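You operate a simulated robot arm through the tools that you are given. There is no shell and no other tool. Be economical: measure what you need, move in short steps, check, and stop when the job is done.

The job below is to be done with a simulated robot arm. You get a single attempt, and the scene is never put back.

Task
Vent and level the slope gauge, slide its nought to the thread's end, then switch back to the kiln.

It is judged by the outcome, as a careful person would: the job done as asked, and still so three seconds after it is handed in. It fails if anything else is knocked over, pushed out of place, dropped, spilled or broken.

Robot
A 6-joint arm with a two-finger parallel gripper, fixed in place. Base frame: the origin is at the foot of the arm, x ahead of it, y to its left, z up; the work surface is at about z = 0.887. Units: m, degrees, N and s.
With the tool pointing down near the work surface it reaches from about 0.24 to 0.64 m from the base axis. Its first joint turns from -66.0 to 66.0 degrees. Payload 2.7 kg.
Tool frame: the origin (TCP) lies between the finger pads and is the grasp point; the fingertips stand 0.023 m ahead of it; z points along the fingers, y is the line along which they close. The gripper opens to 0.094 m. The fingers are 0.038 m wide and 0.01 m thick; the gripper's body (0.054 by 0.096 m) begins 0.039 m behind the TCP.
Orientation is that of the tool frame in the base frame, as [roll, pitch, yaw] about the fixed x, y, z axes, in that order (R = Rz(yaw) Ry(pitch) Rx(roll)). With the fingers straight down and closing along the base's y, the tool's x points along the base's -x, its y along +y and its z along -z.

Tools
- The arm moves only by the tool play_rows. Its argument "moves" is a list of rows, each a list of 3 entries, a list of its own where there are three numbers: the shift along the base's x, y, z in m, then the turn, a rotation vector about the base's x, y, z in rad, then the finger opening in m, from 0 to 0.094. In form: [[[dx, dy, dz], [wx, wy, wz], claw], ...]. A call has 1 to 20 rows; each row shifts and turns the commanded pose from where the row before left it. A row lasts 0.2 s, in which the tool goes at most 0.05 m and 8.6 degrees; a call with a longer step from one row to the next is refused whole, and so is a gripper value outside its range. Where a pose cannot be reached the arm comes as near as it can. A force on the tool above 40 N (or 10 N above the force at the start of the call, whichever is more), or a blocked arm, ends the call early, and 0.2 s more pass. Each finger travels about 0.045 m/s and halts on what it meets, pressing with about 30 N; the grip force reading is that of the motor and also rises with nothing between the fingers. The clock runs only during rows and for 0.2 s after the last one: add rows that do not move to give the fingers time. The reply holds the time, the measured pose of the TCP, the force on the tool along the base axes, the opening and the grip force, in the units named above and with some noise, with the torque about the TCP (base axes, N m) and any sound that the robot's microphone picked up, and new pictures: "pictures" is both (left out), scene, wrist or none.
- Cameras (640 x 400 px; columns grow to the right, rows downward): "scene" is fixed at [0.0924, -0.4483, 1.4082]; the picture's right is [0.58, -0.82, 0.00], its down [-0.44, -0.31, -0.84] and it looks along [0.69, 0.48, -0.54] (base axes); focal length 318 px, centre (320, 200). "wrist" rides on the gripper at [0.086, 0.016, -0.075] in the tool frame; the picture's right is [-0.18, 0.98, 0.00], its down [-0.58, -0.11, -0.81] and it looks along [-0.79, -0.15, 0.59] (tool axes); focal length 243 px, centre (320, 200). There is no depth. A picture from a camera that has moved, and an enlarged one, comes with that camera's place and axes in the base frame and with its lens.
- zoom(camera, box): a new picture of the part [left, top, right, bottom] of that camera's present view, enlarged. The clock stands still meanwhile.
- job_done(): hands the job in; it is judged then, once.

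Work in short steps. Places have to be worked out from the pictures, the camera data and where the tool is seen: move nearer, look again, correct. Check each grasp and each placing, and mend what went wrong. You have 120 turns and 200 pictures in all, those below and enlarged ones among them. Open the gripper and draw the arm clear of the work before you hand the job in, unless the task says otherwise; then end with one line.

The tools are called as a command line: name --argument value ..., lists and objects as JSON in quotes. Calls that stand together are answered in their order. play_rows: Moves the arm, as the interface text tells. Its arguments: {"type":"object","properties":{"moves":{"type":"array"},"pictures":{"type":"string","enum":["both","scene","wrist","none"]}},"required":["moves"]} The other tools are called the same way: zoom (camera, box) takes an enlarged picture of a part of a camera's view; job_done () hands the job in.

At the start:

```text
time: 0.0
eef_pos: [0.4677, 0.0096, 1.1627]
ee_rot: [180.0, 0.0, -180.0]
ft_force: [-0.3, 0.3, 0.2]
ft_torque: [0.0, -0.01, 0.03]
width: 0.0939
grip_force: 0.1
```

scene: 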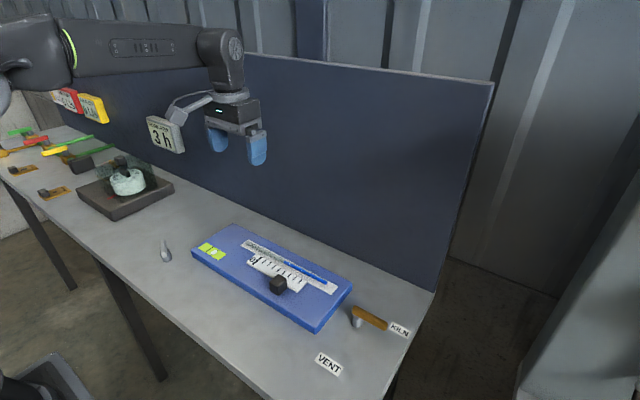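
wrist: 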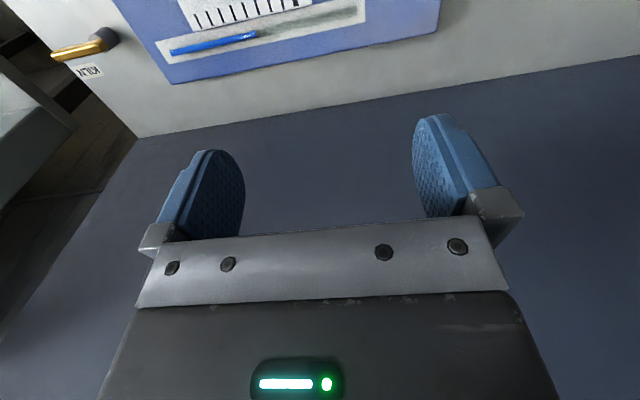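

I start by enlarging the gauge area and the rest of the bench to see what there is.

zoom --camera "scene" --box '[180, 210, 420, 360]'

zoom --camera "scene" --box '[0, 80, 240, 230]'

zoom --camera "scene" --box '[190, 230, 290, 292]'

```text
2.67 times, centred on (300, 285) of scene
camera zoom: at [0.0924, -0.4483, 1.4082], right [0.58, -0.82, 0.0], down [-0.44, -0.31, -0.84], along [0.69, 0.48, -0.54], focal length 849 px, centre (373, -27)
```

zoom: 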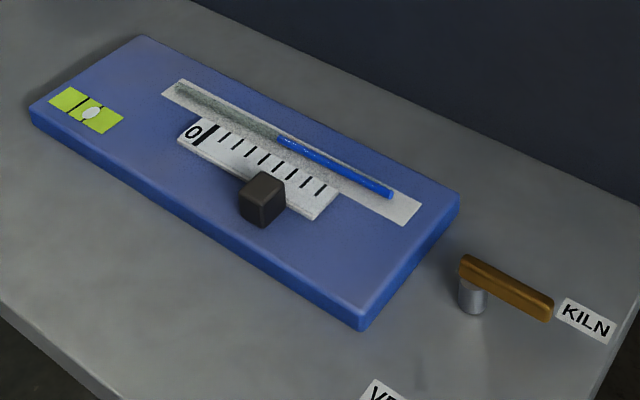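

```text
2.67 times, centred on (120, 155) of scene
camera zoom: at [0.0924, -0.4483, 1.4082], right [0.58, -0.82, 0.0], down [-0.44, -0.31, -0.84], along [0.69, 0.48, -0.54], focal length 849 px, centre (853, 320)
```

zoom: 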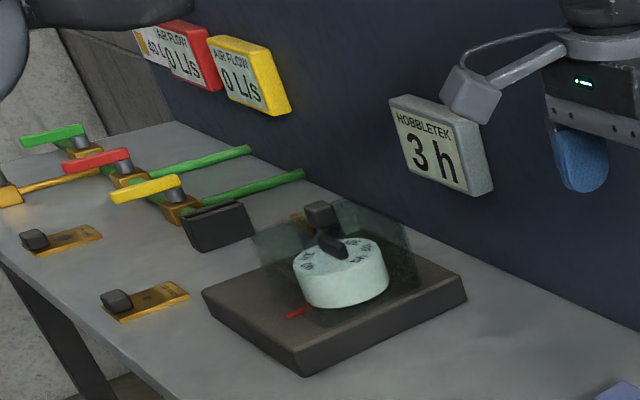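

```text
6.40 times, centred on (240, 261) of scene
camera zoom: at [0.0924, -0.4483, 1.4082], right [0.58, -0.82, 0.0], down [-0.44, -0.31, -0.84], along [0.69, 0.48, -0.54], focal length 2038 px, centre (832, -190)
```

zoom: 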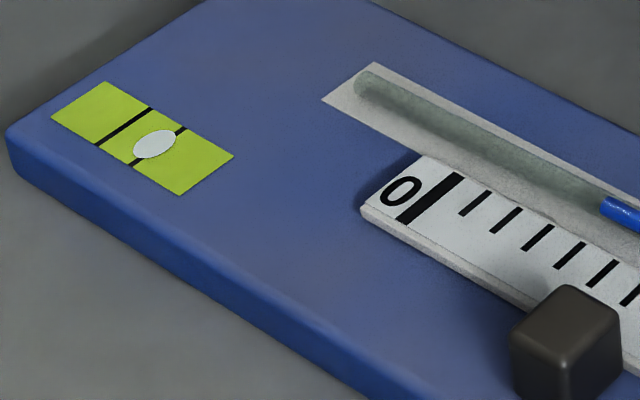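

I look at the small silver thing left of the gauge, and the lever.

zoom --camera "scene" --box '[140, 230, 200, 268]'

zoom --camera "scene" --box '[300, 290, 428, 370]'

```text
10.53 times, centred on (170, 249) of scene
camera zoom: at [0.0924, -0.4483, 1.4082], right [0.58, -0.82, 0.0], down [-0.44, -0.31, -0.84], along [0.69, 0.48, -0.54], focal length 3352 px, centre (1899, -316)
```

zoom: 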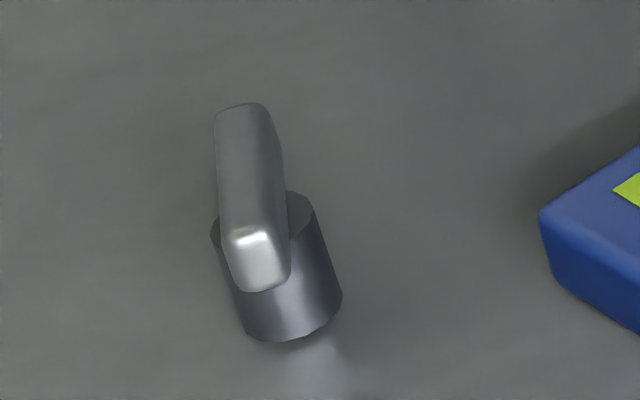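

```text
5.00 times, centred on (364, 330) of scene
camera zoom: at [0.0924, -0.4483, 1.4082], right [0.58, -0.82, 0.0], down [-0.44, -0.31, -0.84], along [0.69, 0.48, -0.54], focal length 1592 px, centre (100, -450)
```

zoom: 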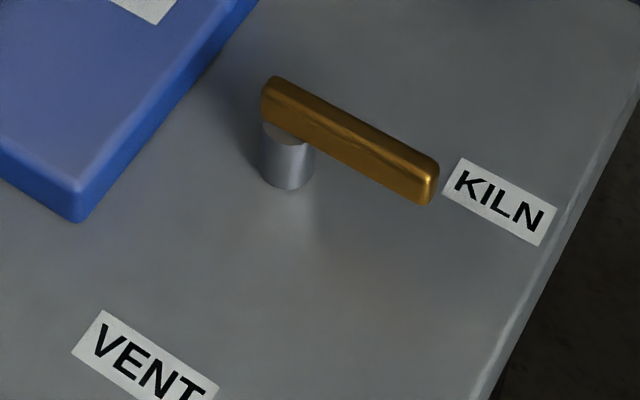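

The lever (pivot near (0.44, -0.29), handle pointing -y at KILN; VENT lies toward -x), the levelling screw near (0.34, 0.16), and the slider knob near (0.40, -0.13). I move above the lever with the fingers turned to close along x.

play_rows --moves '[[[-0.0025, -0.0304, -0.01], [0, 0, 0.1428], 0.06], [[-0.0025, -0.0304, -0.01], [0, 0, 0.1428], 0.06], [[-0.0025, -0.0304, -0.01], [0, 0, 0.1428], 0.06], [[-0.0025, -0.0304, -0.01], [0, 0, 0.1428], 0.06], [[-0.0025, -0.0304, -0.01], [0, 0, 0.1428], 0.06], [[-0.0025, -0.0304, -0.01], [0, 0, 0.1428], 0.06], [[-0.0025, -0.0304, -0.01], [0, 0, 0.1428], 0.06], [[-0.0025, -0.0304, -0.01], [0, 0, 0.1428], 0.06], [[-0.0025, -0.0304, -0.01], [0, 0, 0.1428], 0.06], [[-0.0025, -0.0304, -0.01], [0, 0, 0.1428], 0.06], [[-0.0025, -0.0304, -0.01], [0, 0, 0.1428], 0.06], [[0, 0, 0], [0, 0, 0], 0.06]]'

```text
time: 2.6
eef_pos: [0.4404, -0.3253, 1.0539]
ee_rot: [180.0, 0.0, -89.9]
ft_force: [0.5, 0.1, 0.0]
ft_torque: [-0.01, 0.0, 0.02]
width: 0.0599
grip_force: 0.0
camera wrist: at [0.4231, -0.4116, 1.1296], right [-0.98, 0.18, 0.0], down [0.11, 0.58, 0.81], along [0.15, 0.79, -0.59], focal length 243 px, centre (320, 200)
```

scene: 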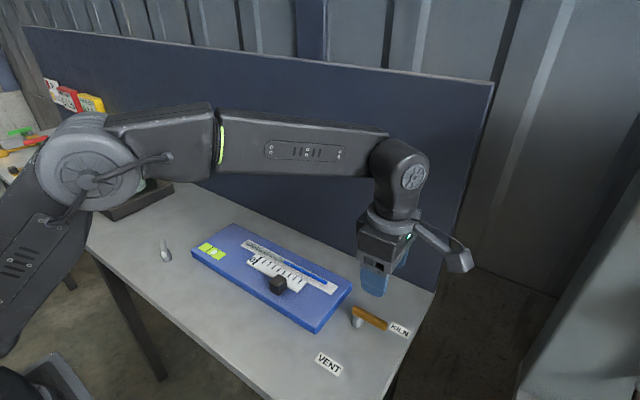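
wrist: 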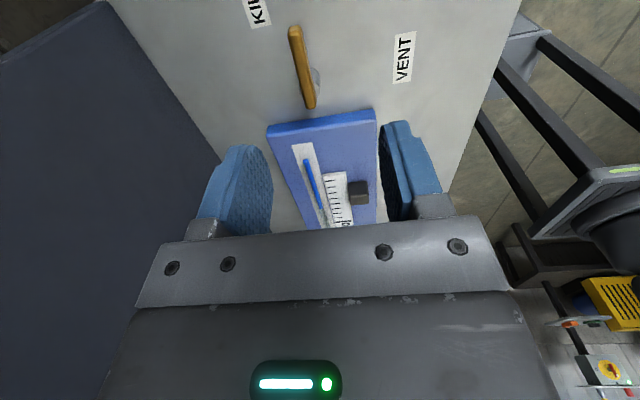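

From the wrist view the lever lies at x≈0.447–0.454, y -0.29 to -0.346. I descend to z≈0.96 with the fingers open and look.

play_rows --moves '[[[0.007, 0, -0.03], [0, 0, 0], 0.06], [[0, 0, -0.03], [0, 0, 0], 0.06], [[0, 0, -0.03], [0, 0, 0], 0.06], [[0, 0, 0], [0, 0, 0], 0.06]]'

zoom --camera "scene" --box '[300, 250, 460, 350]'

```text
time: 3.6
eef_pos: [0.4457, -0.3234, 0.9612]
ee_rot: [-180.0, 0.1, -89.9]
ft_force: [-0.2, -0.8, -0.3]
ft_torque: [0.02, 0.01, 0.0]
width: 0.0599
grip_force: 0.1
camera wrist: at [0.4282, -0.4112, 1.0364], right [-0.98, 0.18, 0.0], down [0.11, 0.58, 0.81], along [0.15, 0.79, -0.59], focal length 243 px, centre (320, 200)
```

scene: 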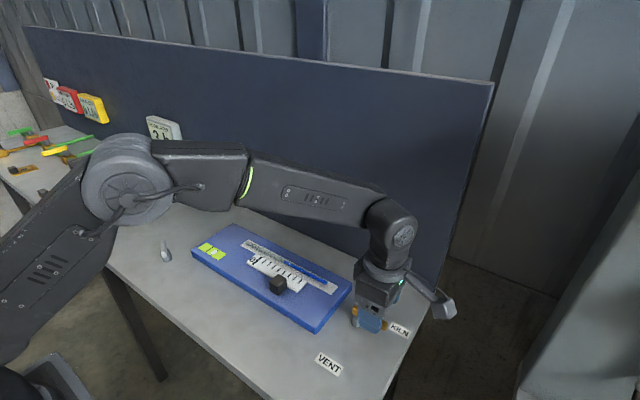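
wrist: 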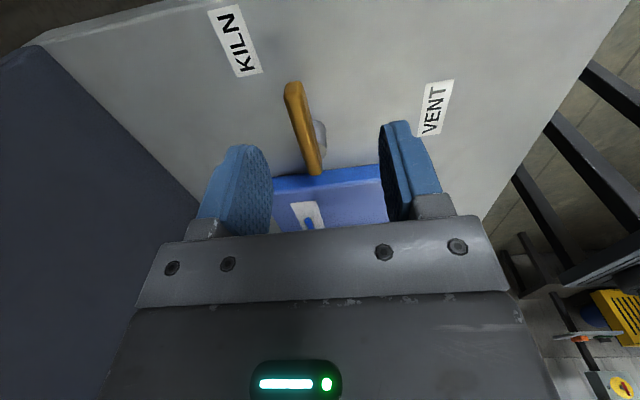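

```text
4.00 times, centred on (380, 300) of scene
camera zoom: at [0.0924, -0.4483, 1.4082], right [0.58, -0.82, 0.0], down [-0.44, -0.31, -0.84], along [0.69, 0.48, -0.54], focal length 1274 px, centre (80, -200)
```

zoom: 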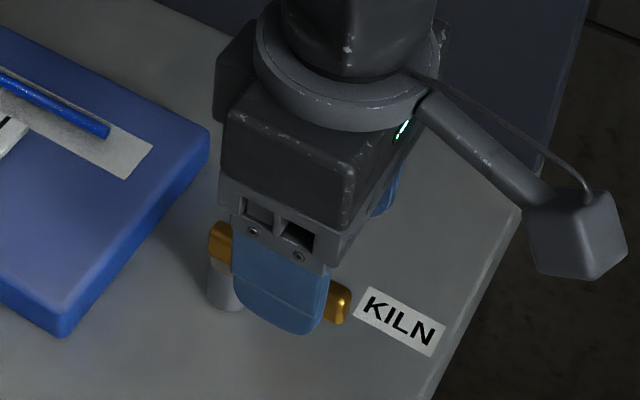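

The lever is between the fingers, slightly toward +x. I shift 4 mm, descend to z≈0.92 and close.

play_rows --moves '[[[0.005, 0, -0.02], [0, 0, 0], 0.06], [[0, 0, -0.022], [0, 0, 0], 0.06], [[0, 0, 0], [0, 0, 0], 0.04], [[0, 0, 0], [0, 0, 0], 0.02], [[0, 0, 0], [0, 0, 0], 0.0], [[0, 0, 0], [0, 0, 0], 0.0], [[0, 0, 0], [0, 0, 0], 0.0], [[0, 0, 0], [0, 0, 0], 0.0]]'

```text
time: 5.4
eef_pos: [0.4548, -0.3246, 0.9183]
ee_rot: [-179.6, -0.1, -90.1]
ft_force: [36.4, -6.5, -10.5]
ft_torque: [0.81, -0.27, -1.68]
width: 0.0147
grip_force: 45.4
camera wrist: at [0.4371, -0.4111, 0.9942], right [-0.98, 0.19, -0.01], down [0.1, 0.58, 0.81], along [0.16, 0.79, -0.59], focal length 243 px, centre (320, 200)
```

scene: 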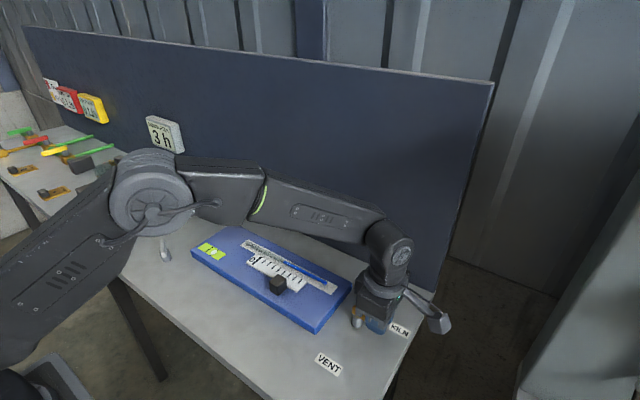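
wrist: 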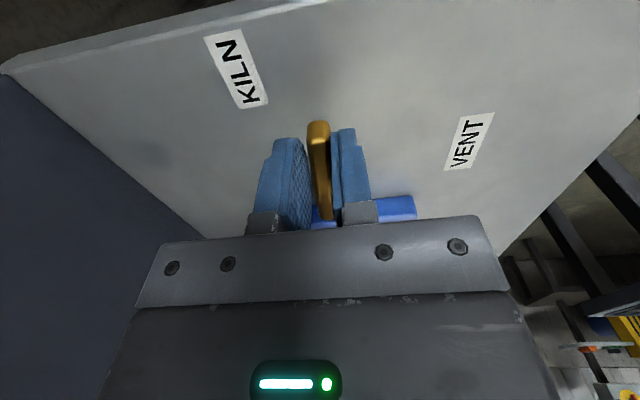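

The grip holds a lever 15 mm wide but with a 36 N side load, so I ease the fingers to leave some play and check the force.

play_rows --moves '[[[0.002, 0, 0], [0, 0, 0], 0.026], [[0, 0, 0], [0, 0, 0], 0.026], [[0, 0, 0], [0, 0, 0], 0.026]]' --pictures "wrist"

zoom --camera "wrist" --box '[220, 90, 420, 240]'

```text
time: 6.2
eef_pos: [0.4529, -0.3248, 0.9197]
ee_rot: [179.9, 0.0, -89.9]
ft_force: [-1.9, -0.6, 0.4]
ft_torque: [-0.01, 0.01, 0.0]
width: 0.0266
grip_force: 0.5
camera wrist: at [0.4359, -0.4118, 0.9951], right [-0.98, 0.18, 0.0], down [0.11, 0.58, 0.81], along [0.15, 0.79, -0.59], focal length 243 px, centre (320, 200)
```

wrist: 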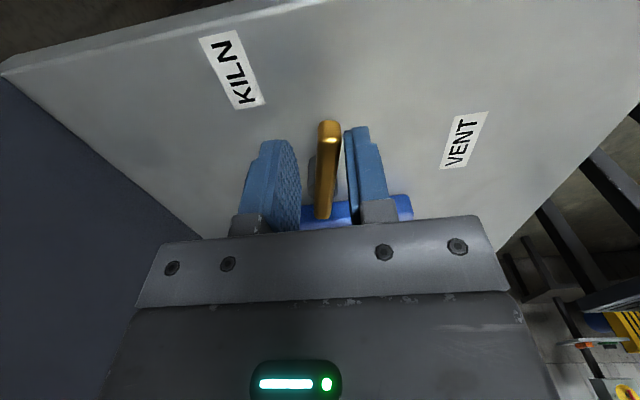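

```text
2.67 times, centred on (320, 165) of wrist
camera zoom: at [0.4359, -0.4118, 0.9951], right [-0.98, 0.18, 0.0], down [0.11, 0.58, 0.81], along [0.15, 0.79, -0.59], focal length 647 px, centre (320, 293)
```

zoom: 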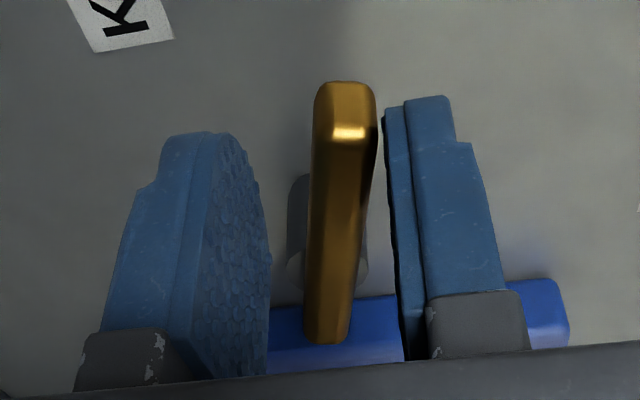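

The lever moves with the fingers; its pivot appears at about (0.445, -0.296). With loose fingers I sweep it along the arc by 90° clockwise to VENT.

play_rows --moves '[[[-0.008, -0.003, 0], [0, 0, 0], 0.024], [[-0.0042, 0.0005, 0], [0, 0, -0.1309], 0.024], [[-0.0042, 0.0006, 0], [0, 0, -0.1309], 0.024], [[-0.0039, 0.0014, 0], [0, 0, -0.1309], 0.024], [[-0.0038, 0.0018, 0], [0, 0, -0.1309], 0.024], [[-0.0034, 0.0024, 0], [0, 0, -0.1309], 0.024], [[-0.0032, 0.0027, 0], [0, 0, -0.1309], 0.024], [[-0.0027, 0.0032, 0], [0, 0, -0.1309], 0.024], [[-0.0024, 0.0034, 0], [0, 0, -0.1309], 0.024], [[-0.0018, 0.0038, 0], [0, 0, -0.1309], 0.024], [[-0.0014, 0.0039, 0], [0, 0, -0.1309], 0.024], [[-0.0007, 0.0041, 0], [0, 0, -0.1309], 0.024], [[-0.0004, 0.0042, 0], [0, 0, -0.1309], 0.024], [[0, 0, 0], [0, 0, 0], 0.024]]'

zoom --camera "wrist" --box '[220, 90, 420, 240]'

```text
time: 9.2
eef_pos: [0.4153, -0.2951, 0.9206]
ee_rot: [180.0, 0.0, 179.9]
ft_force: [0.7, -1.0, 0.4]
ft_torque: [-0.01, 0.03, 0.0]
width: 0.0245
grip_force: 0.6
camera wrist: at [0.3269, -0.2782, 0.9961], right [0.19, 0.98, 0.0], down [0.58, -0.11, 0.81], along [0.79, -0.15, -0.59], focal length 243 px, centre (320, 200)
```

scene: 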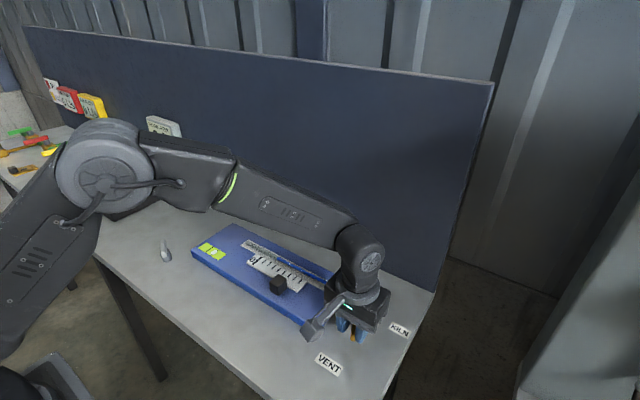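
wrist: 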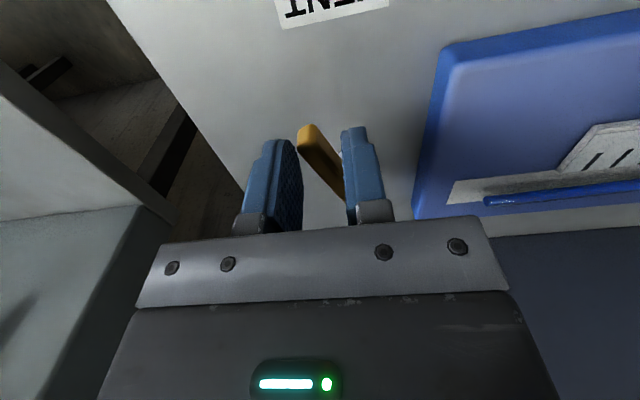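

```text
2.67 times, centred on (320, 165) of wrist
camera zoom: at [0.3269, -0.2782, 0.9961], right [0.19, 0.98, 0.0], down [0.58, -0.11, 0.81], along [0.79, -0.15, -0.59], focal length 647 px, centre (320, 293)
```

zoom: 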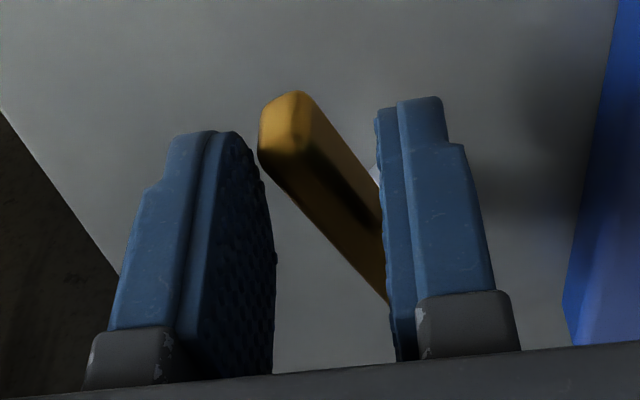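

The lever lags ~20°. I shift a few mm in +y so the left finger pushes the handle's end further, then close gently to align.

play_rows --moves '[[[-0.002, 0.003, 0], [0, 0, 0], 0.024], [[0, 0.004, 0], [0, 0, 0], 0.022], [[0, 0, 0], [0, 0, 0], 0.02], [[0, 0, 0], [0, 0, 0], 0.018]]' --pictures "wrist"

zoom --camera "wrist" --box '[220, 90, 420, 240]'

```text
time: 10.2
eef_pos: [0.4112, -0.2884, 0.9205]
ee_rot: [180.0, -0.1, -180.0]
ft_force: [-0.2, -0.4, 0.0]
ft_torque: [0.0, -0.01, 0.0]
width: 0.0182
grip_force: 0.0
camera wrist: at [0.324, -0.2719, 0.9959], right [0.18, 0.98, 0.0], down [0.58, -0.11, 0.81], along [0.79, -0.15, -0.59], focal length 243 px, centre (320, 200)
```

wrist: 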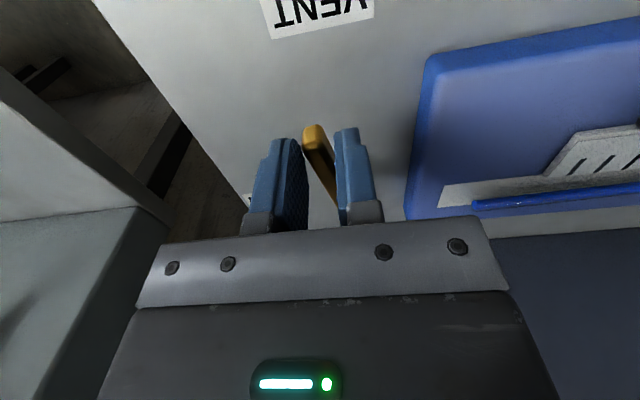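

```text
2.67 times, centred on (320, 165) of wrist
camera zoom: at [0.324, -0.2719, 0.9959], right [0.18, 0.98, 0.0], down [0.58, -0.11, 0.81], along [0.79, -0.15, -0.59], focal length 647 px, centre (320, 293)
```

zoom: 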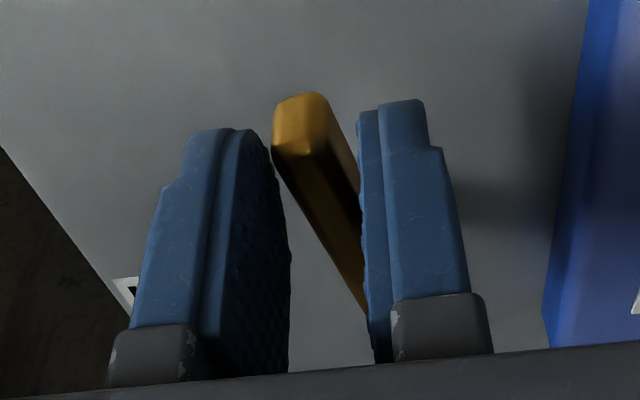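

Still ~12° short. Push a bit further +y while closing to the lever's width.

play_rows --moves '[[[0, 0.003, 0], [0, 0, 0], 0.018], [[0, 0.003, 0], [0, 0, 0], 0.018], [[0, 0, 0], [0, 0, 0], 0.016], [[0, 0, 0], [0, 0, 0], 0.015]]' --pictures "wrist"

zoom --camera "wrist" --box '[220, 90, 420, 240]'

```text
time: 11.2
eef_pos: [0.4132, -0.2831, 0.9218]
ee_rot: [-180.0, 0.0, 180.0]
ft_force: [0.0, -1.1, 0.2]
ft_torque: [0.0, -0.01, -0.01]
width: 0.015
grip_force: 0.6
camera wrist: at [0.3242, -0.2663, 0.996], right [0.18, 0.98, 0.0], down [0.58, -0.11, 0.81], along [0.79, -0.15, -0.59], focal length 243 px, centre (320, 200)
```

wrist: 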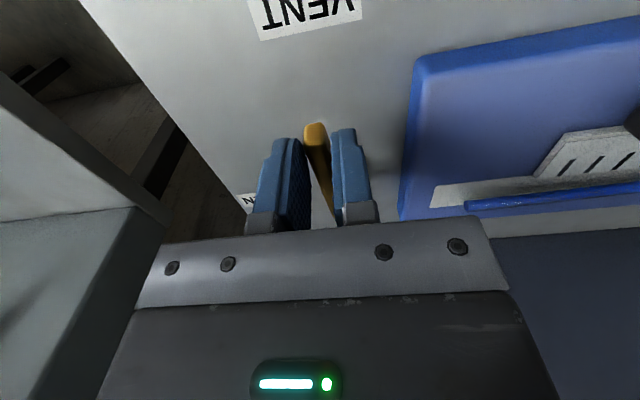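

```text
2.67 times, centred on (320, 165) of wrist
camera zoom: at [0.3242, -0.2663, 0.996], right [0.18, 0.98, 0.0], down [0.58, -0.11, 0.81], along [0.79, -0.15, -0.59], focal length 647 px, centre (320, 293)
```

zoom: 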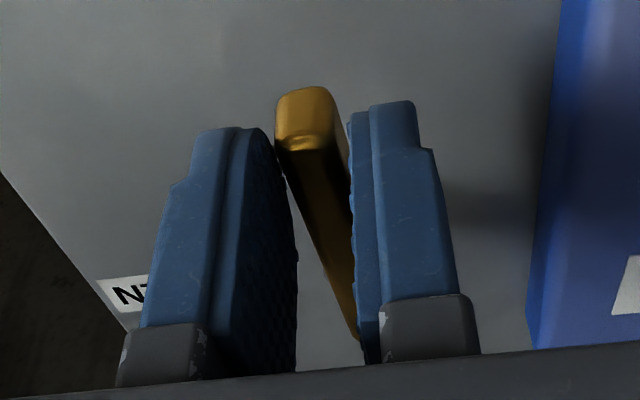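

A little more: push +y another few mm, then open and inspect.

play_rows --moves '[[[0, 0.003, 0], [0, 0, 0], 0.015], [[0, 0.002, 0], [0, 0, 0], 0.014], [[0, 0, 0], [0, 0, 0], 0.013], [[0, 0, 0], [0, 0, 0], 0.013]]' --pictures "none"

zoom --camera "wrist" --box '[220, 90, 420, 240]'

```text
time: 12.2
eef_pos: [0.4111, -0.2781, 0.9221]
ee_rot: [-179.9, 0.1, -180.0]
ft_force: [0.0, -5.3, -1.5]
ft_torque: [-0.05, -0.01, -0.09]
width: 0.0155
grip_force: 2.9
```

```text
2.67 times, centred on (320, 165) of wrist
camera zoom: at [0.3241, -0.2615, 0.996], right [0.18, 0.98, 0.0], down [0.58, -0.11, 0.81], along [0.79, -0.15, -0.59], focal length 647 px, centre (320, 293)
```

zoom: 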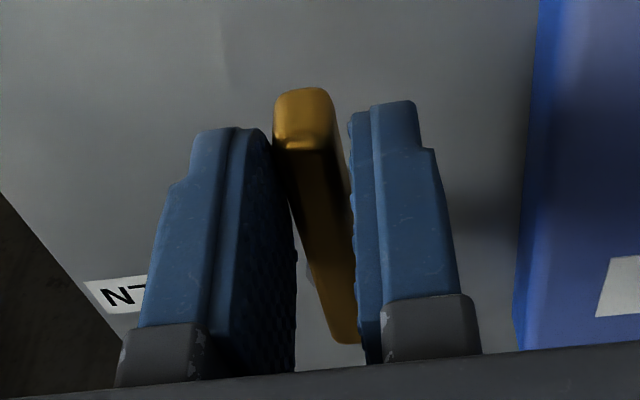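

I open, lift, and inspect the lever against the VENT label.

play_rows --moves '[[[0, 0, 0], [0, 0, 0], 0.04], [[0, 0, 0], [0, 0, 0], 0.05], [[0, 0, 0.02], [0, 0, 0], 0.05], [[0, 0, 0.04], [0, 0, 0], 0.05], [[0, 0.02, 0.04], [0, 0, 0], 0.05], [[0, 0.04, 0.02], [0, 0, 0], 0.05], [[0, 0.04, 0], [0, 0, 0], 0.05], [[0, 0, 0], [0, 0, 0], 0.05]]'

zoom --camera "scene" --box '[300, 290, 428, 370]'

zoom --camera "scene" --box '[180, 210, 420, 360]'

```text
time: 14.0
eef_pos: [0.412, -0.1776, 1.0417]
ee_rot: [180.0, 0.0, 179.9]
ft_force: [0.4, -0.5, 0.2]
ft_torque: [0.01, -0.01, 0.02]
width: 0.0499
grip_force: 0.1
camera wrist: at [0.324, -0.1613, 1.1167], right [0.18, 0.98, 0.0], down [0.58, -0.11, 0.81], along [0.79, -0.15, -0.59], focal length 243 px, centre (320, 200)
```

scene: 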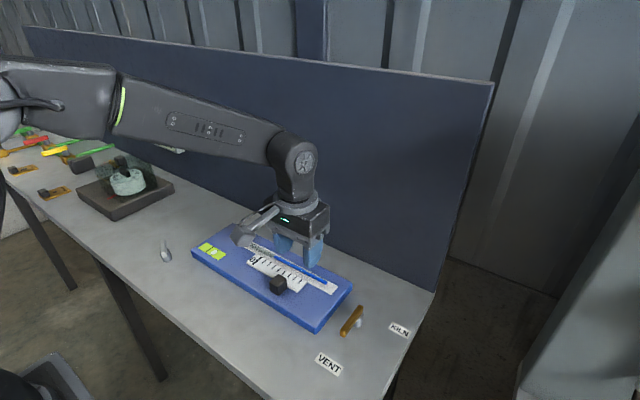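
wrist: 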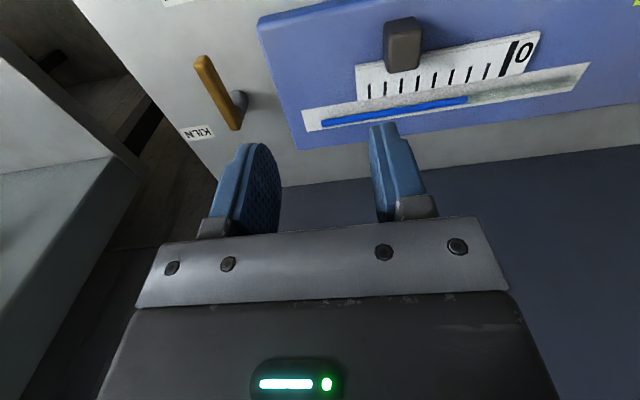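

```text
5.00 times, centred on (364, 330) of scene
camera zoom: at [0.0925, -0.4482, 1.4082], right [0.58, -0.82, 0.0], down [-0.44, -0.31, -0.84], along [0.69, 0.48, -0.54], focal length 1592 px, centre (100, -450)
```

zoom: 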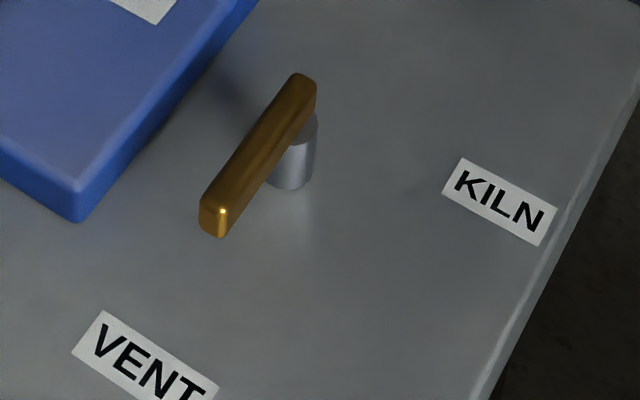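

```text
2.67 times, centred on (300, 285) of scene
camera zoom: at [0.0925, -0.4482, 1.4082], right [0.58, -0.82, 0.0], down [-0.44, -0.31, -0.84], along [0.69, 0.48, -0.54], focal length 849 px, centre (373, -27)
```

zoom: 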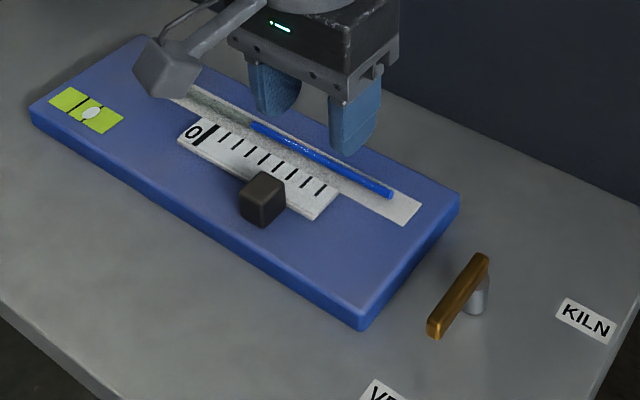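

The lever now points straight at VENT and the thread has crept left. Next I go above the levelling screw to see its wing.

play_rows --moves '[[[-0.008, 0.037, 0.002], [0, 0, 0], 0.05], [[-0.008, 0.037, 0.002], [0, 0, 0], 0.05], [[-0.008, 0.037, 0.002], [0, 0, 0], 0.05], [[-0.008, 0.037, 0.002], [0, 0, 0], 0.05], [[-0.008, 0.037, 0.002], [0, 0, 0], 0.05], [[-0.008, 0.037, 0.002], [0, 0, 0], 0.05], [[-0.008, 0.037, 0.002], [0, 0, 0], 0.05], [[-0.008, 0.037, 0.002], [0, 0, 0], 0.05], [[-0.008, 0.037, 0.002], [0, 0, 0], 0.05], [[0, 0, 0], [0, 0, 0], 0.05]]'

zoom --camera "scene" --box '[180, 210, 420, 360]'

```text
time: 16.2
eef_pos: [0.3391, 0.1537, 1.0564]
ee_rot: [-180.0, 0.0, -180.0]
ft_force: [-0.4, 0.3, -1.0]
ft_torque: [0.01, 0.03, 0.0]
width: 0.0499
grip_force: 0.0
camera wrist: at [0.2508, 0.17, 1.1316], right [0.18, 0.98, 0.0], down [0.58, -0.11, 0.81], along [0.79, -0.15, -0.59], focal length 243 px, centre (320, 200)
```

scene: 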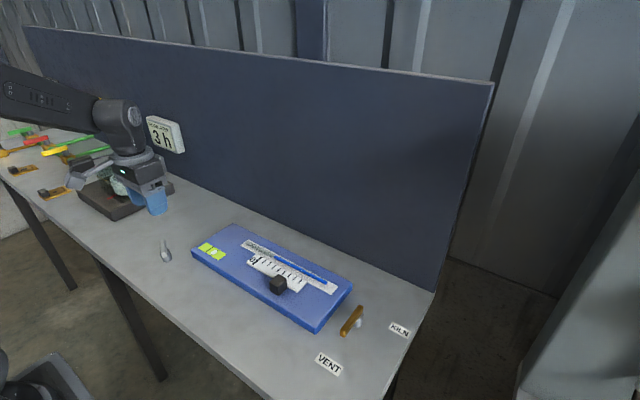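
wrist: 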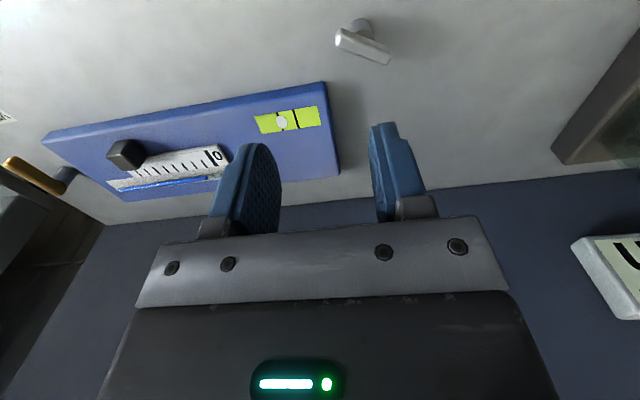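

```text
2.67 times, centred on (300, 285) of scene
camera zoom: at [0.0925, -0.4482, 1.4082], right [0.58, -0.82, 0.0], down [-0.44, -0.31, -0.84], along [0.69, 0.48, -0.54], focal length 849 px, centre (373, -27)
```

zoom: 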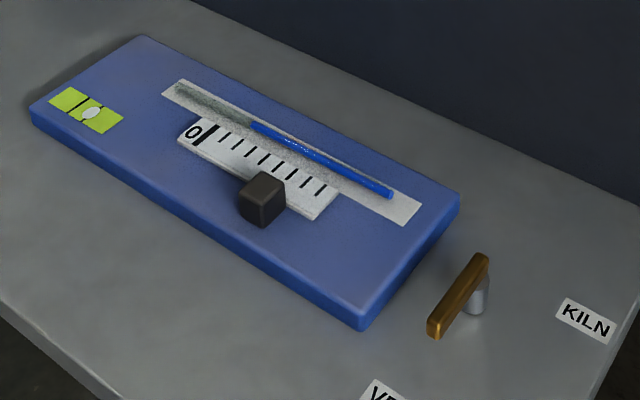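

The thread has settled; the bubble sits off toward +x/-y of the two marks. I enlarge the screw in the wrist view.

zoom --camera "wrist" --box '[280, 0, 440, 100]'

zoom --camera "wrist" --box '[240, 90, 340, 152]'

```text
4.00 times, centred on (360, 50) of wrist
camera zoom: at [0.2508, 0.17, 1.1316], right [0.18, 0.98, 0.0], down [0.58, -0.11, 0.81], along [0.79, -0.15, -0.59], focal length 970 px, centre (160, 800)
```

zoom: 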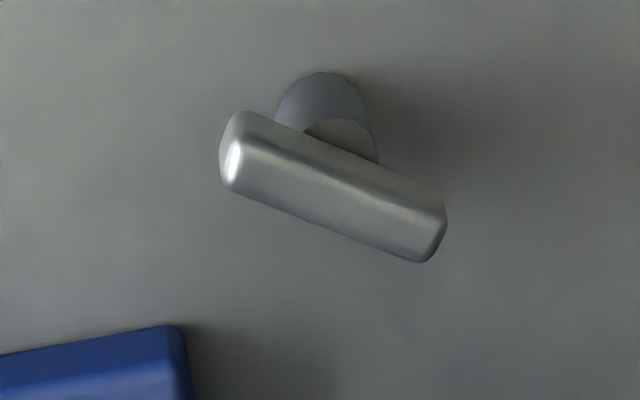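

```text
6.40 times, centred on (290, 121) of wrist
camera zoom: at [0.2508, 0.17, 1.1316], right [0.18, 0.98, 0.0], down [0.58, -0.11, 0.81], along [0.79, -0.15, -0.59], focal length 1553 px, centre (512, 706)
```

zoom: 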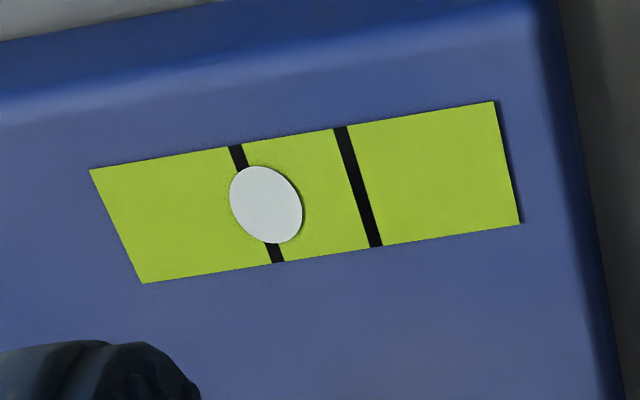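

The screw's bar is about centred at (0.346, 0.181) at z≈0.90, pointing ~65° from x. I turn the gripper +65° so it straddles the bar, come lower, and look again.

play_rows --moves '[[[0.001, 0.0034, -0.01], [0, 0, 0.1418], 0.05], [[0.001, 0.0034, -0.01], [0, 0, 0.1418], 0.05], [[0.001, 0.0034, -0.01], [0, 0, 0.1418], 0.05], [[0.001, 0.0034, -0.01], [0, 0, 0.1418], 0.05], [[0.001, 0.0034, -0.01], [0, 0, 0.1418], 0.05], [[0.001, 0.0034, -0.01], [0, 0, 0.1418], 0.05], [[0.001, 0.0034, -0.01], [0, 0, 0.1418], 0.05], [[0, 0.0034, 0], [0, 0, 0.1418], 0.05], [[0, 0, 0], [0, 0, 0], 0.05]]'

zoom --camera "scene" --box '[100, 170, 260, 270]'

```text
time: 18.2
eef_pos: [0.3478, 0.1842, 0.9885]
ee_rot: [180.0, 0.1, -115.0]
ft_force: [-0.6, -0.5, 0.6]
ft_torque: [0.0, 0.02, 0.07]
width: 0.0497
grip_force: 0.0
camera wrist: at [0.2954, 0.1118, 1.0634], right [-0.81, 0.58, 0.0], down [0.34, 0.48, 0.81], along [0.47, 0.66, -0.59], focal length 243 px, centre (320, 200)
```

scene: 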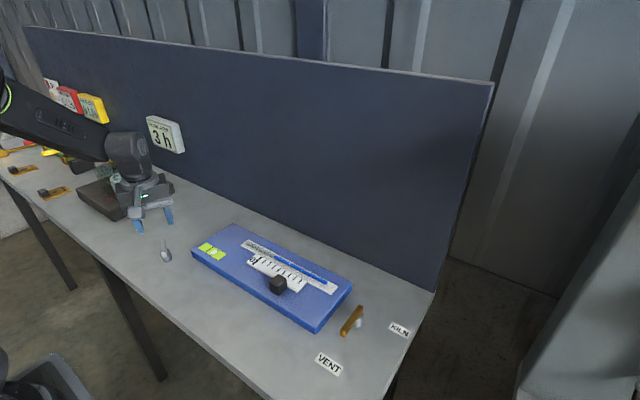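
wrist: 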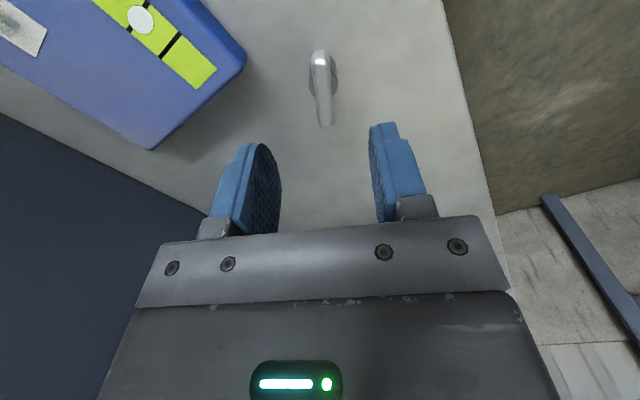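

```text
4.00 times, centred on (180, 220) of scene
camera zoom: at [0.0925, -0.4483, 1.4082], right [0.58, -0.82, 0.0], down [-0.44, -0.31, -0.84], along [0.69, 0.48, -0.54], focal length 1274 px, centre (880, 120)
```

zoom: 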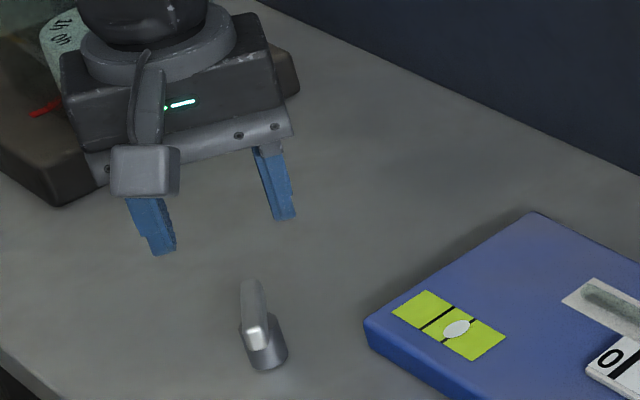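

The bar lies between the fingers, centre ≈(0.346, 0.185). I descend to z≈0.918 and close loosely on it.

play_rows --moves '[[[-0.001, 0, -0.03], [0, 0, 0], 0.05], [[0, 0, -0.025], [0, 0, 0], 0.05], [[0, 0, -0.015], [0, 0, 0], 0.05], [[0, 0, 0], [0, 0, 0], 0.035], [[0, 0, 0], [0, 0, 0], 0.025], [[0, 0, 0], [0, 0, 0], 0.018], [[0, 0, 0], [0, 0, 0], 0.018]]'

zoom --camera "wrist" --box '[220, 90, 420, 240]'

zoom --camera "scene" --box '[100, 170, 260, 270]'

```text
time: 19.8
eef_pos: [0.3448, 0.1856, 0.9178]
ee_rot: [180.0, -0.1, -115.1]
ft_force: [2.7, -1.5, -1.7]
ft_torque: [-0.04, -0.06, -0.08]
width: 0.0192
grip_force: 1.7
camera wrist: at [0.2918, 0.1138, 0.9925], right [-0.81, 0.58, 0.0], down [0.34, 0.48, 0.81], along [0.47, 0.66, -0.59], focal length 243 px, centre (320, 200)
```

scene: 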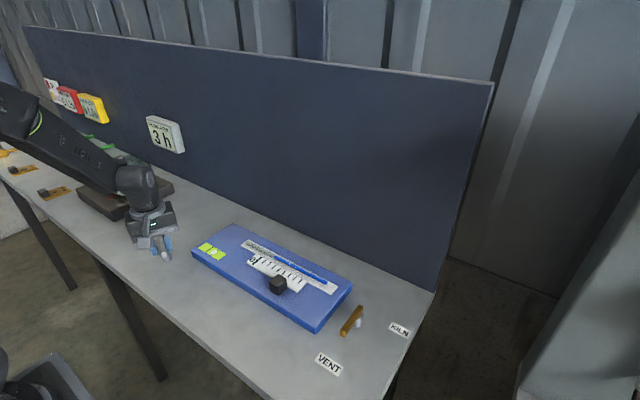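
wrist: 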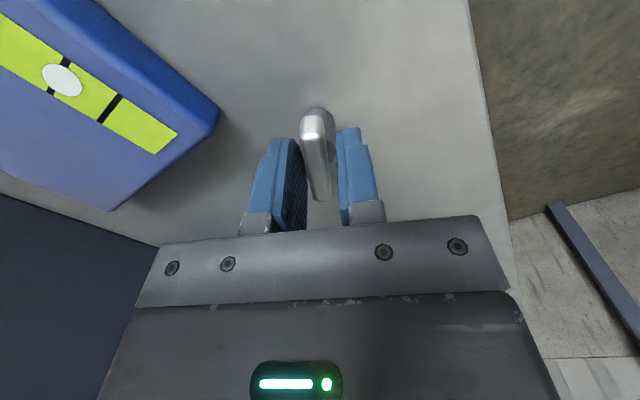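

```text
2.67 times, centred on (320, 165) of wrist
camera zoom: at [0.2918, 0.1138, 0.9925], right [-0.81, 0.58, 0.0], down [0.34, 0.48, 0.81], along [0.47, 0.66, -0.59], focal length 647 px, centre (320, 293)
```

zoom: 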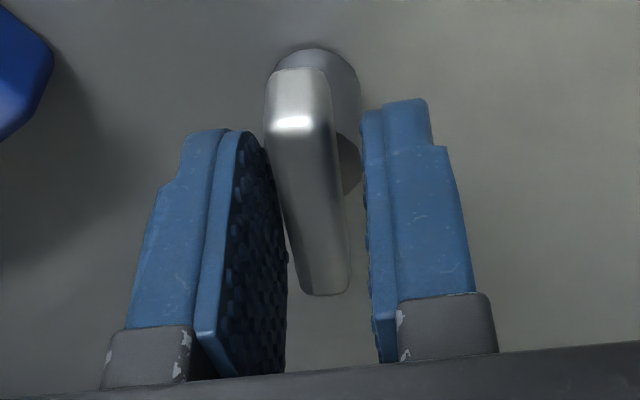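

```text
4.00 times, centred on (180, 220) of scene
camera zoom: at [0.0925, -0.4483, 1.4082], right [0.58, -0.82, 0.0], down [-0.44, -0.31, -0.84], along [0.69, 0.48, -0.54], focal length 1274 px, centre (880, 120)
```

zoom: 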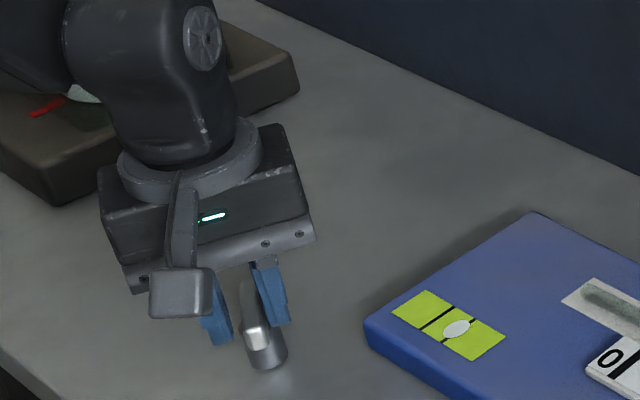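

The fingers sit ~8 mm too far along the bar. I open a little, shift back and re-close loosely.

play_rows --moves '[[[0, 0, 0], [0, 0, 0], 0.03], [[-0.002, -0.0085, 0], [0, 0, 0], 0.03], [[0, 0, 0], [0, 0, 0], 0.024], [[0, 0, 0], [0, 0, 0], 0.019], [[0, 0, 0], [0, 0, 0], 0.017]]' --pictures "none"

zoom --camera "wrist" --box '[220, 90, 420, 240]'

```text
time: 21.0
eef_pos: [0.3447, 0.1766, 0.9174]
ee_rot: [-179.9, 0.0, -115.0]
ft_force: [0.6, -0.6, -0.2]
ft_torque: [-0.02, 0.01, -0.01]
width: 0.0169
grip_force: 0.0
```

```text
2.67 times, centred on (320, 165) of wrist
camera zoom: at [0.2914, 0.1044, 0.992], right [-0.81, 0.58, 0.0], down [0.34, 0.48, 0.81], along [0.47, 0.66, -0.59], focal length 647 px, centre (320, 293)
```

zoom: 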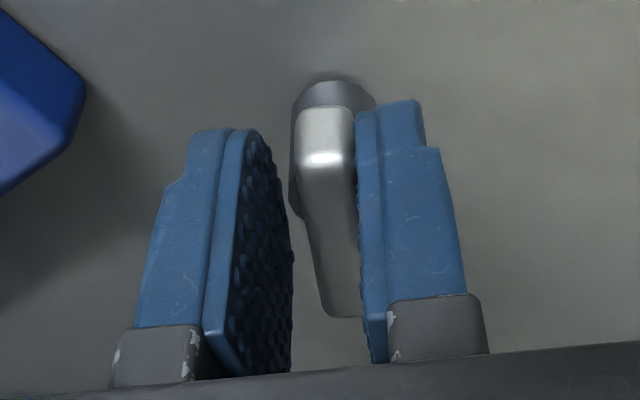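

The bar is near the right finger; I recenter 3 mm and take a ~15° trial turn (+z) to see how the bubble responds.

play_rows --moves '[[[-0.0033, 0, 0], [0, 0, 0], 0.017], [[0, 0, 0], [0, 0, 0], 0.015], [[0, 0, 0], [0, 0, 0.1], 0.015], [[0, 0, 0], [0, 0, 0.1], 0.015], [[0, 0, 0], [0, 0, 0.1], 0.015], [[0, 0, 0], [0, 0, 0], 0.015]]' --pictures "none"

zoom --camera "wrist" --box '[220, 90, 420, 240]'

zoom --camera "scene" --box '[140, 220, 268, 300]'

```text
time: 22.4
eef_pos: [0.3418, 0.173, 0.918]
ee_rot: [180.0, 0.0, -97.8]
ft_force: [19.7, -16.7, -6.2]
ft_torque: [-0.38, -0.09, -0.62]
width: 0.0251
grip_force: 11.4
```

```text
2.67 times, centred on (320, 165) of wrist
camera zoom: at [0.3121, 0.0896, 0.9929], right [-0.95, 0.32, 0.0], down [0.19, 0.56, 0.81], along [0.26, 0.76, -0.59], focal length 647 px, centre (320, 293)
```

zoom: 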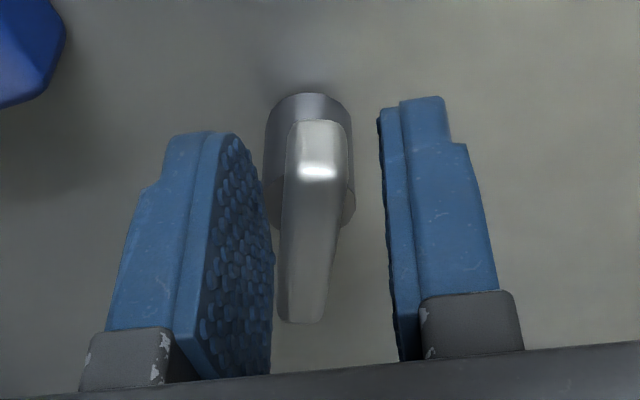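

```text
5.00 times, centred on (204, 260) of scene
camera zoom: at [0.093, -0.4487, 1.408], right [0.58, -0.82, 0.0], down [-0.44, -0.31, -0.84], along [0.69, 0.48, -0.54], focal length 1592 px, centre (900, -100)
```

zoom: 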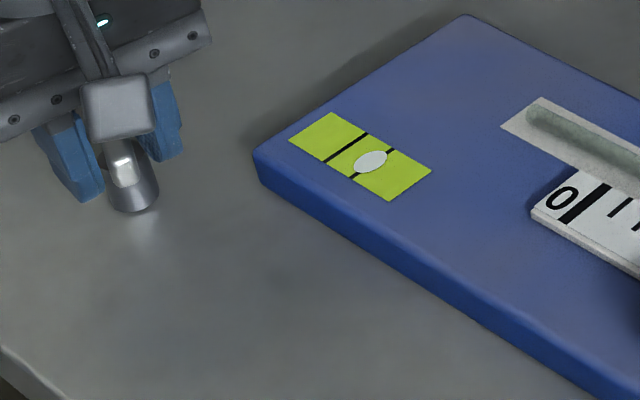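

The fingertips bear on the screw's round post. I raise ~10 mm so they take only the bar, with the fingers opened, then look.

play_rows --moves '[[[0, 0, 0], [0, 0, 0], 0.036], [[0, 0, 0.011], [0, 0, 0], 0.036], [[0.002, -0.001, 0], [0, 0, 0], 0.036], [[0, 0, 0], [0, 0, 0], 0.036]]' --pictures "none"

zoom --camera "wrist" --box '[220, 90, 420, 240]'

zoom --camera "scene" --box '[140, 220, 236, 280]'

```text
time: 23.4
eef_pos: [0.3419, 0.1732, 0.9302]
ee_rot: [-180.0, 0.0, -97.8]
ft_force: [0.1, 0.7, 0.3]
ft_torque: [0.0, 0.02, 0.0]
width: 0.0359
grip_force: 0.1
```

```text
2.67 times, centred on (320, 165) of wrist
camera zoom: at [0.313, 0.0904, 1.0047], right [-0.95, 0.32, 0.0], down [0.19, 0.56, 0.81], along [0.26, 0.76, -0.59], focal length 647 px, centre (320, 293)
```

zoom: 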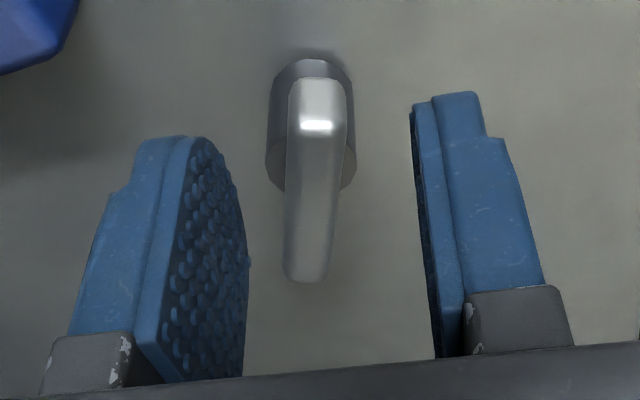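

```text
6.67 times, centred on (188, 250) of scene
camera zoom: at [0.0924, -0.4483, 1.4082], right [0.58, -0.82, 0.0], down [-0.44, -0.31, -0.84], along [0.69, 0.48, -0.54], focal length 2123 px, centre (1200, -133)
```

zoom: 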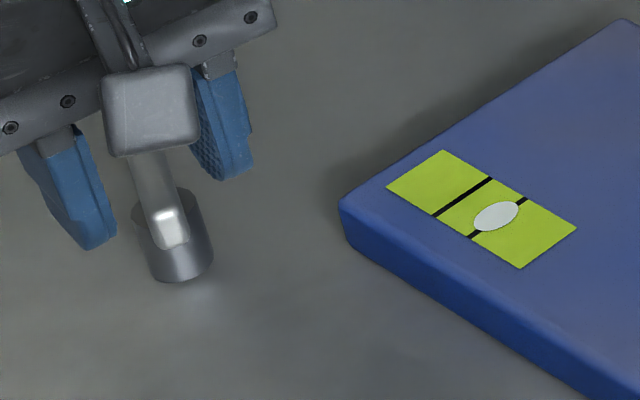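

The bar followed the turn and is now aligned with the gripper. I recenter 2 mm and close on the bar to feel it.

play_rows --moves '[[[0.002, 0, -0.003], [0, 0, 0], 0.028], [[0, 0, 0], [0, 0, 0], 0.02], [[0, 0, 0], [0, 0, 0], 0.015], [[0, 0, 0], [0, 0, 0], 0.012], [[0, 0, 0], [0, 0, 0], 0.012]]' --pictures "none"

zoom --camera "wrist" --box '[220, 90, 420, 240]'

zoom --camera "scene" --box '[190, 236, 238, 266]'

```text
time: 24.6
eef_pos: [0.3444, 0.1728, 0.9272]
ee_rot: [-179.9, 0.1, -97.9]
ft_force: [12.0, -3.1, -2.2]
ft_torque: [0.09, -0.28, -0.25]
width: 0.0176
grip_force: 6.1
```

```text
2.67 times, centred on (320, 165) of wrist
camera zoom: at [0.3155, 0.0899, 1.0021], right [-0.95, 0.32, 0.0], down [0.19, 0.56, 0.81], along [0.26, 0.77, -0.59], focal length 647 px, centre (320, 293)
```

zoom: 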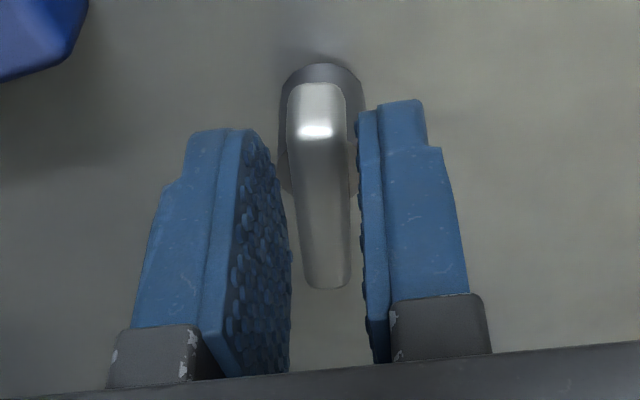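

```text
13.33 times, centred on (214, 251) of scene
camera zoom: at [0.0928, -0.4483, 1.4081], right [0.58, -0.82, 0.0], down [-0.44, -0.31, -0.84], along [0.69, 0.48, -0.54], focal length 4246 px, centre (1733, -480)
```

zoom: 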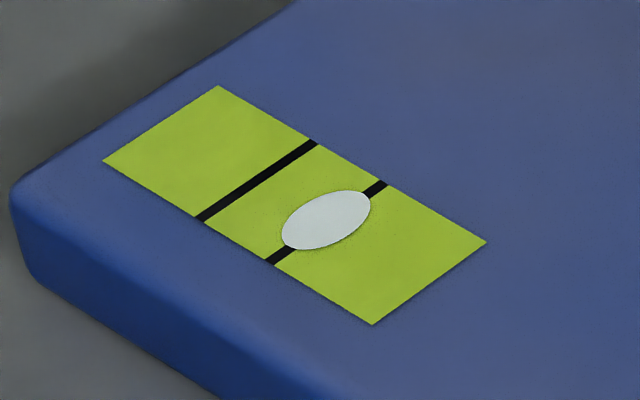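

The left finger bears first; I shift +3 mm in x, raise 3 mm, and close again.

play_rows --moves '[[[0, 0, 0.004], [0, 0, 0], 0.024], [[0.003, -0.001, 0], [0, 0, 0], 0.02], [[0, 0, 0], [0, 0, 0], 0.014], [[0, 0, 0], [0, 0, 0], 0.012], [[0, 0, 0], [0, 0, 0], 0.012]]' --pictures "none"

zoom --camera "wrist" --box '[220, 90, 420, 240]'

zoom --camera "scene" --box '[190, 236, 238, 266]'

```text
time: 25.8
eef_pos: [0.347, 0.1729, 0.9314]
ee_rot: [179.9, 0.0, -97.8]
ft_force: [0.2, 1.0, -0.4]
ft_torque: [-0.01, 0.0, -0.01]
width: 0.012
grip_force: 0.1
```

```text
2.67 times, centred on (320, 165) of wrist
camera zoom: at [0.3178, 0.089, 1.0061], right [-0.95, 0.32, 0.0], down [0.19, 0.56, 0.81], along [0.26, 0.76, -0.59], focal length 647 px, centre (320, 293)
```

zoom: 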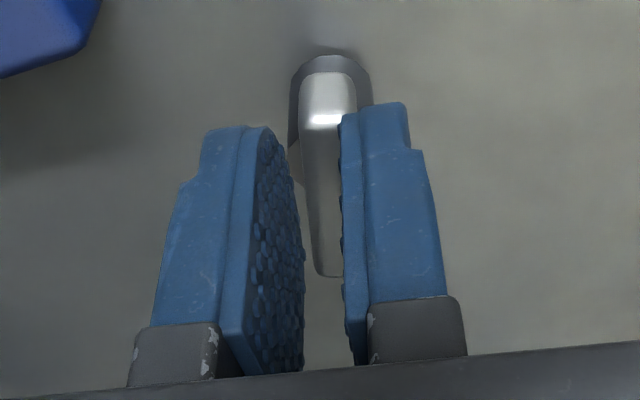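

```text
13.33 times, centred on (214, 251) of scene
camera zoom: at [0.0924, -0.4483, 1.4082], right [0.58, -0.82, 0.0], down [-0.44, -0.31, -0.84], along [0.69, 0.48, -0.54], focal length 4246 px, centre (1733, -480)
```

zoom: 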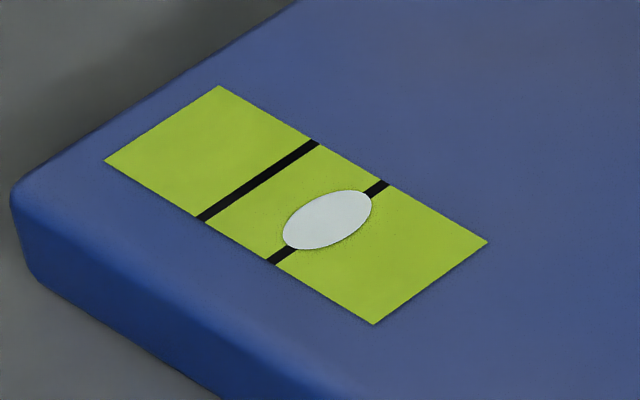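

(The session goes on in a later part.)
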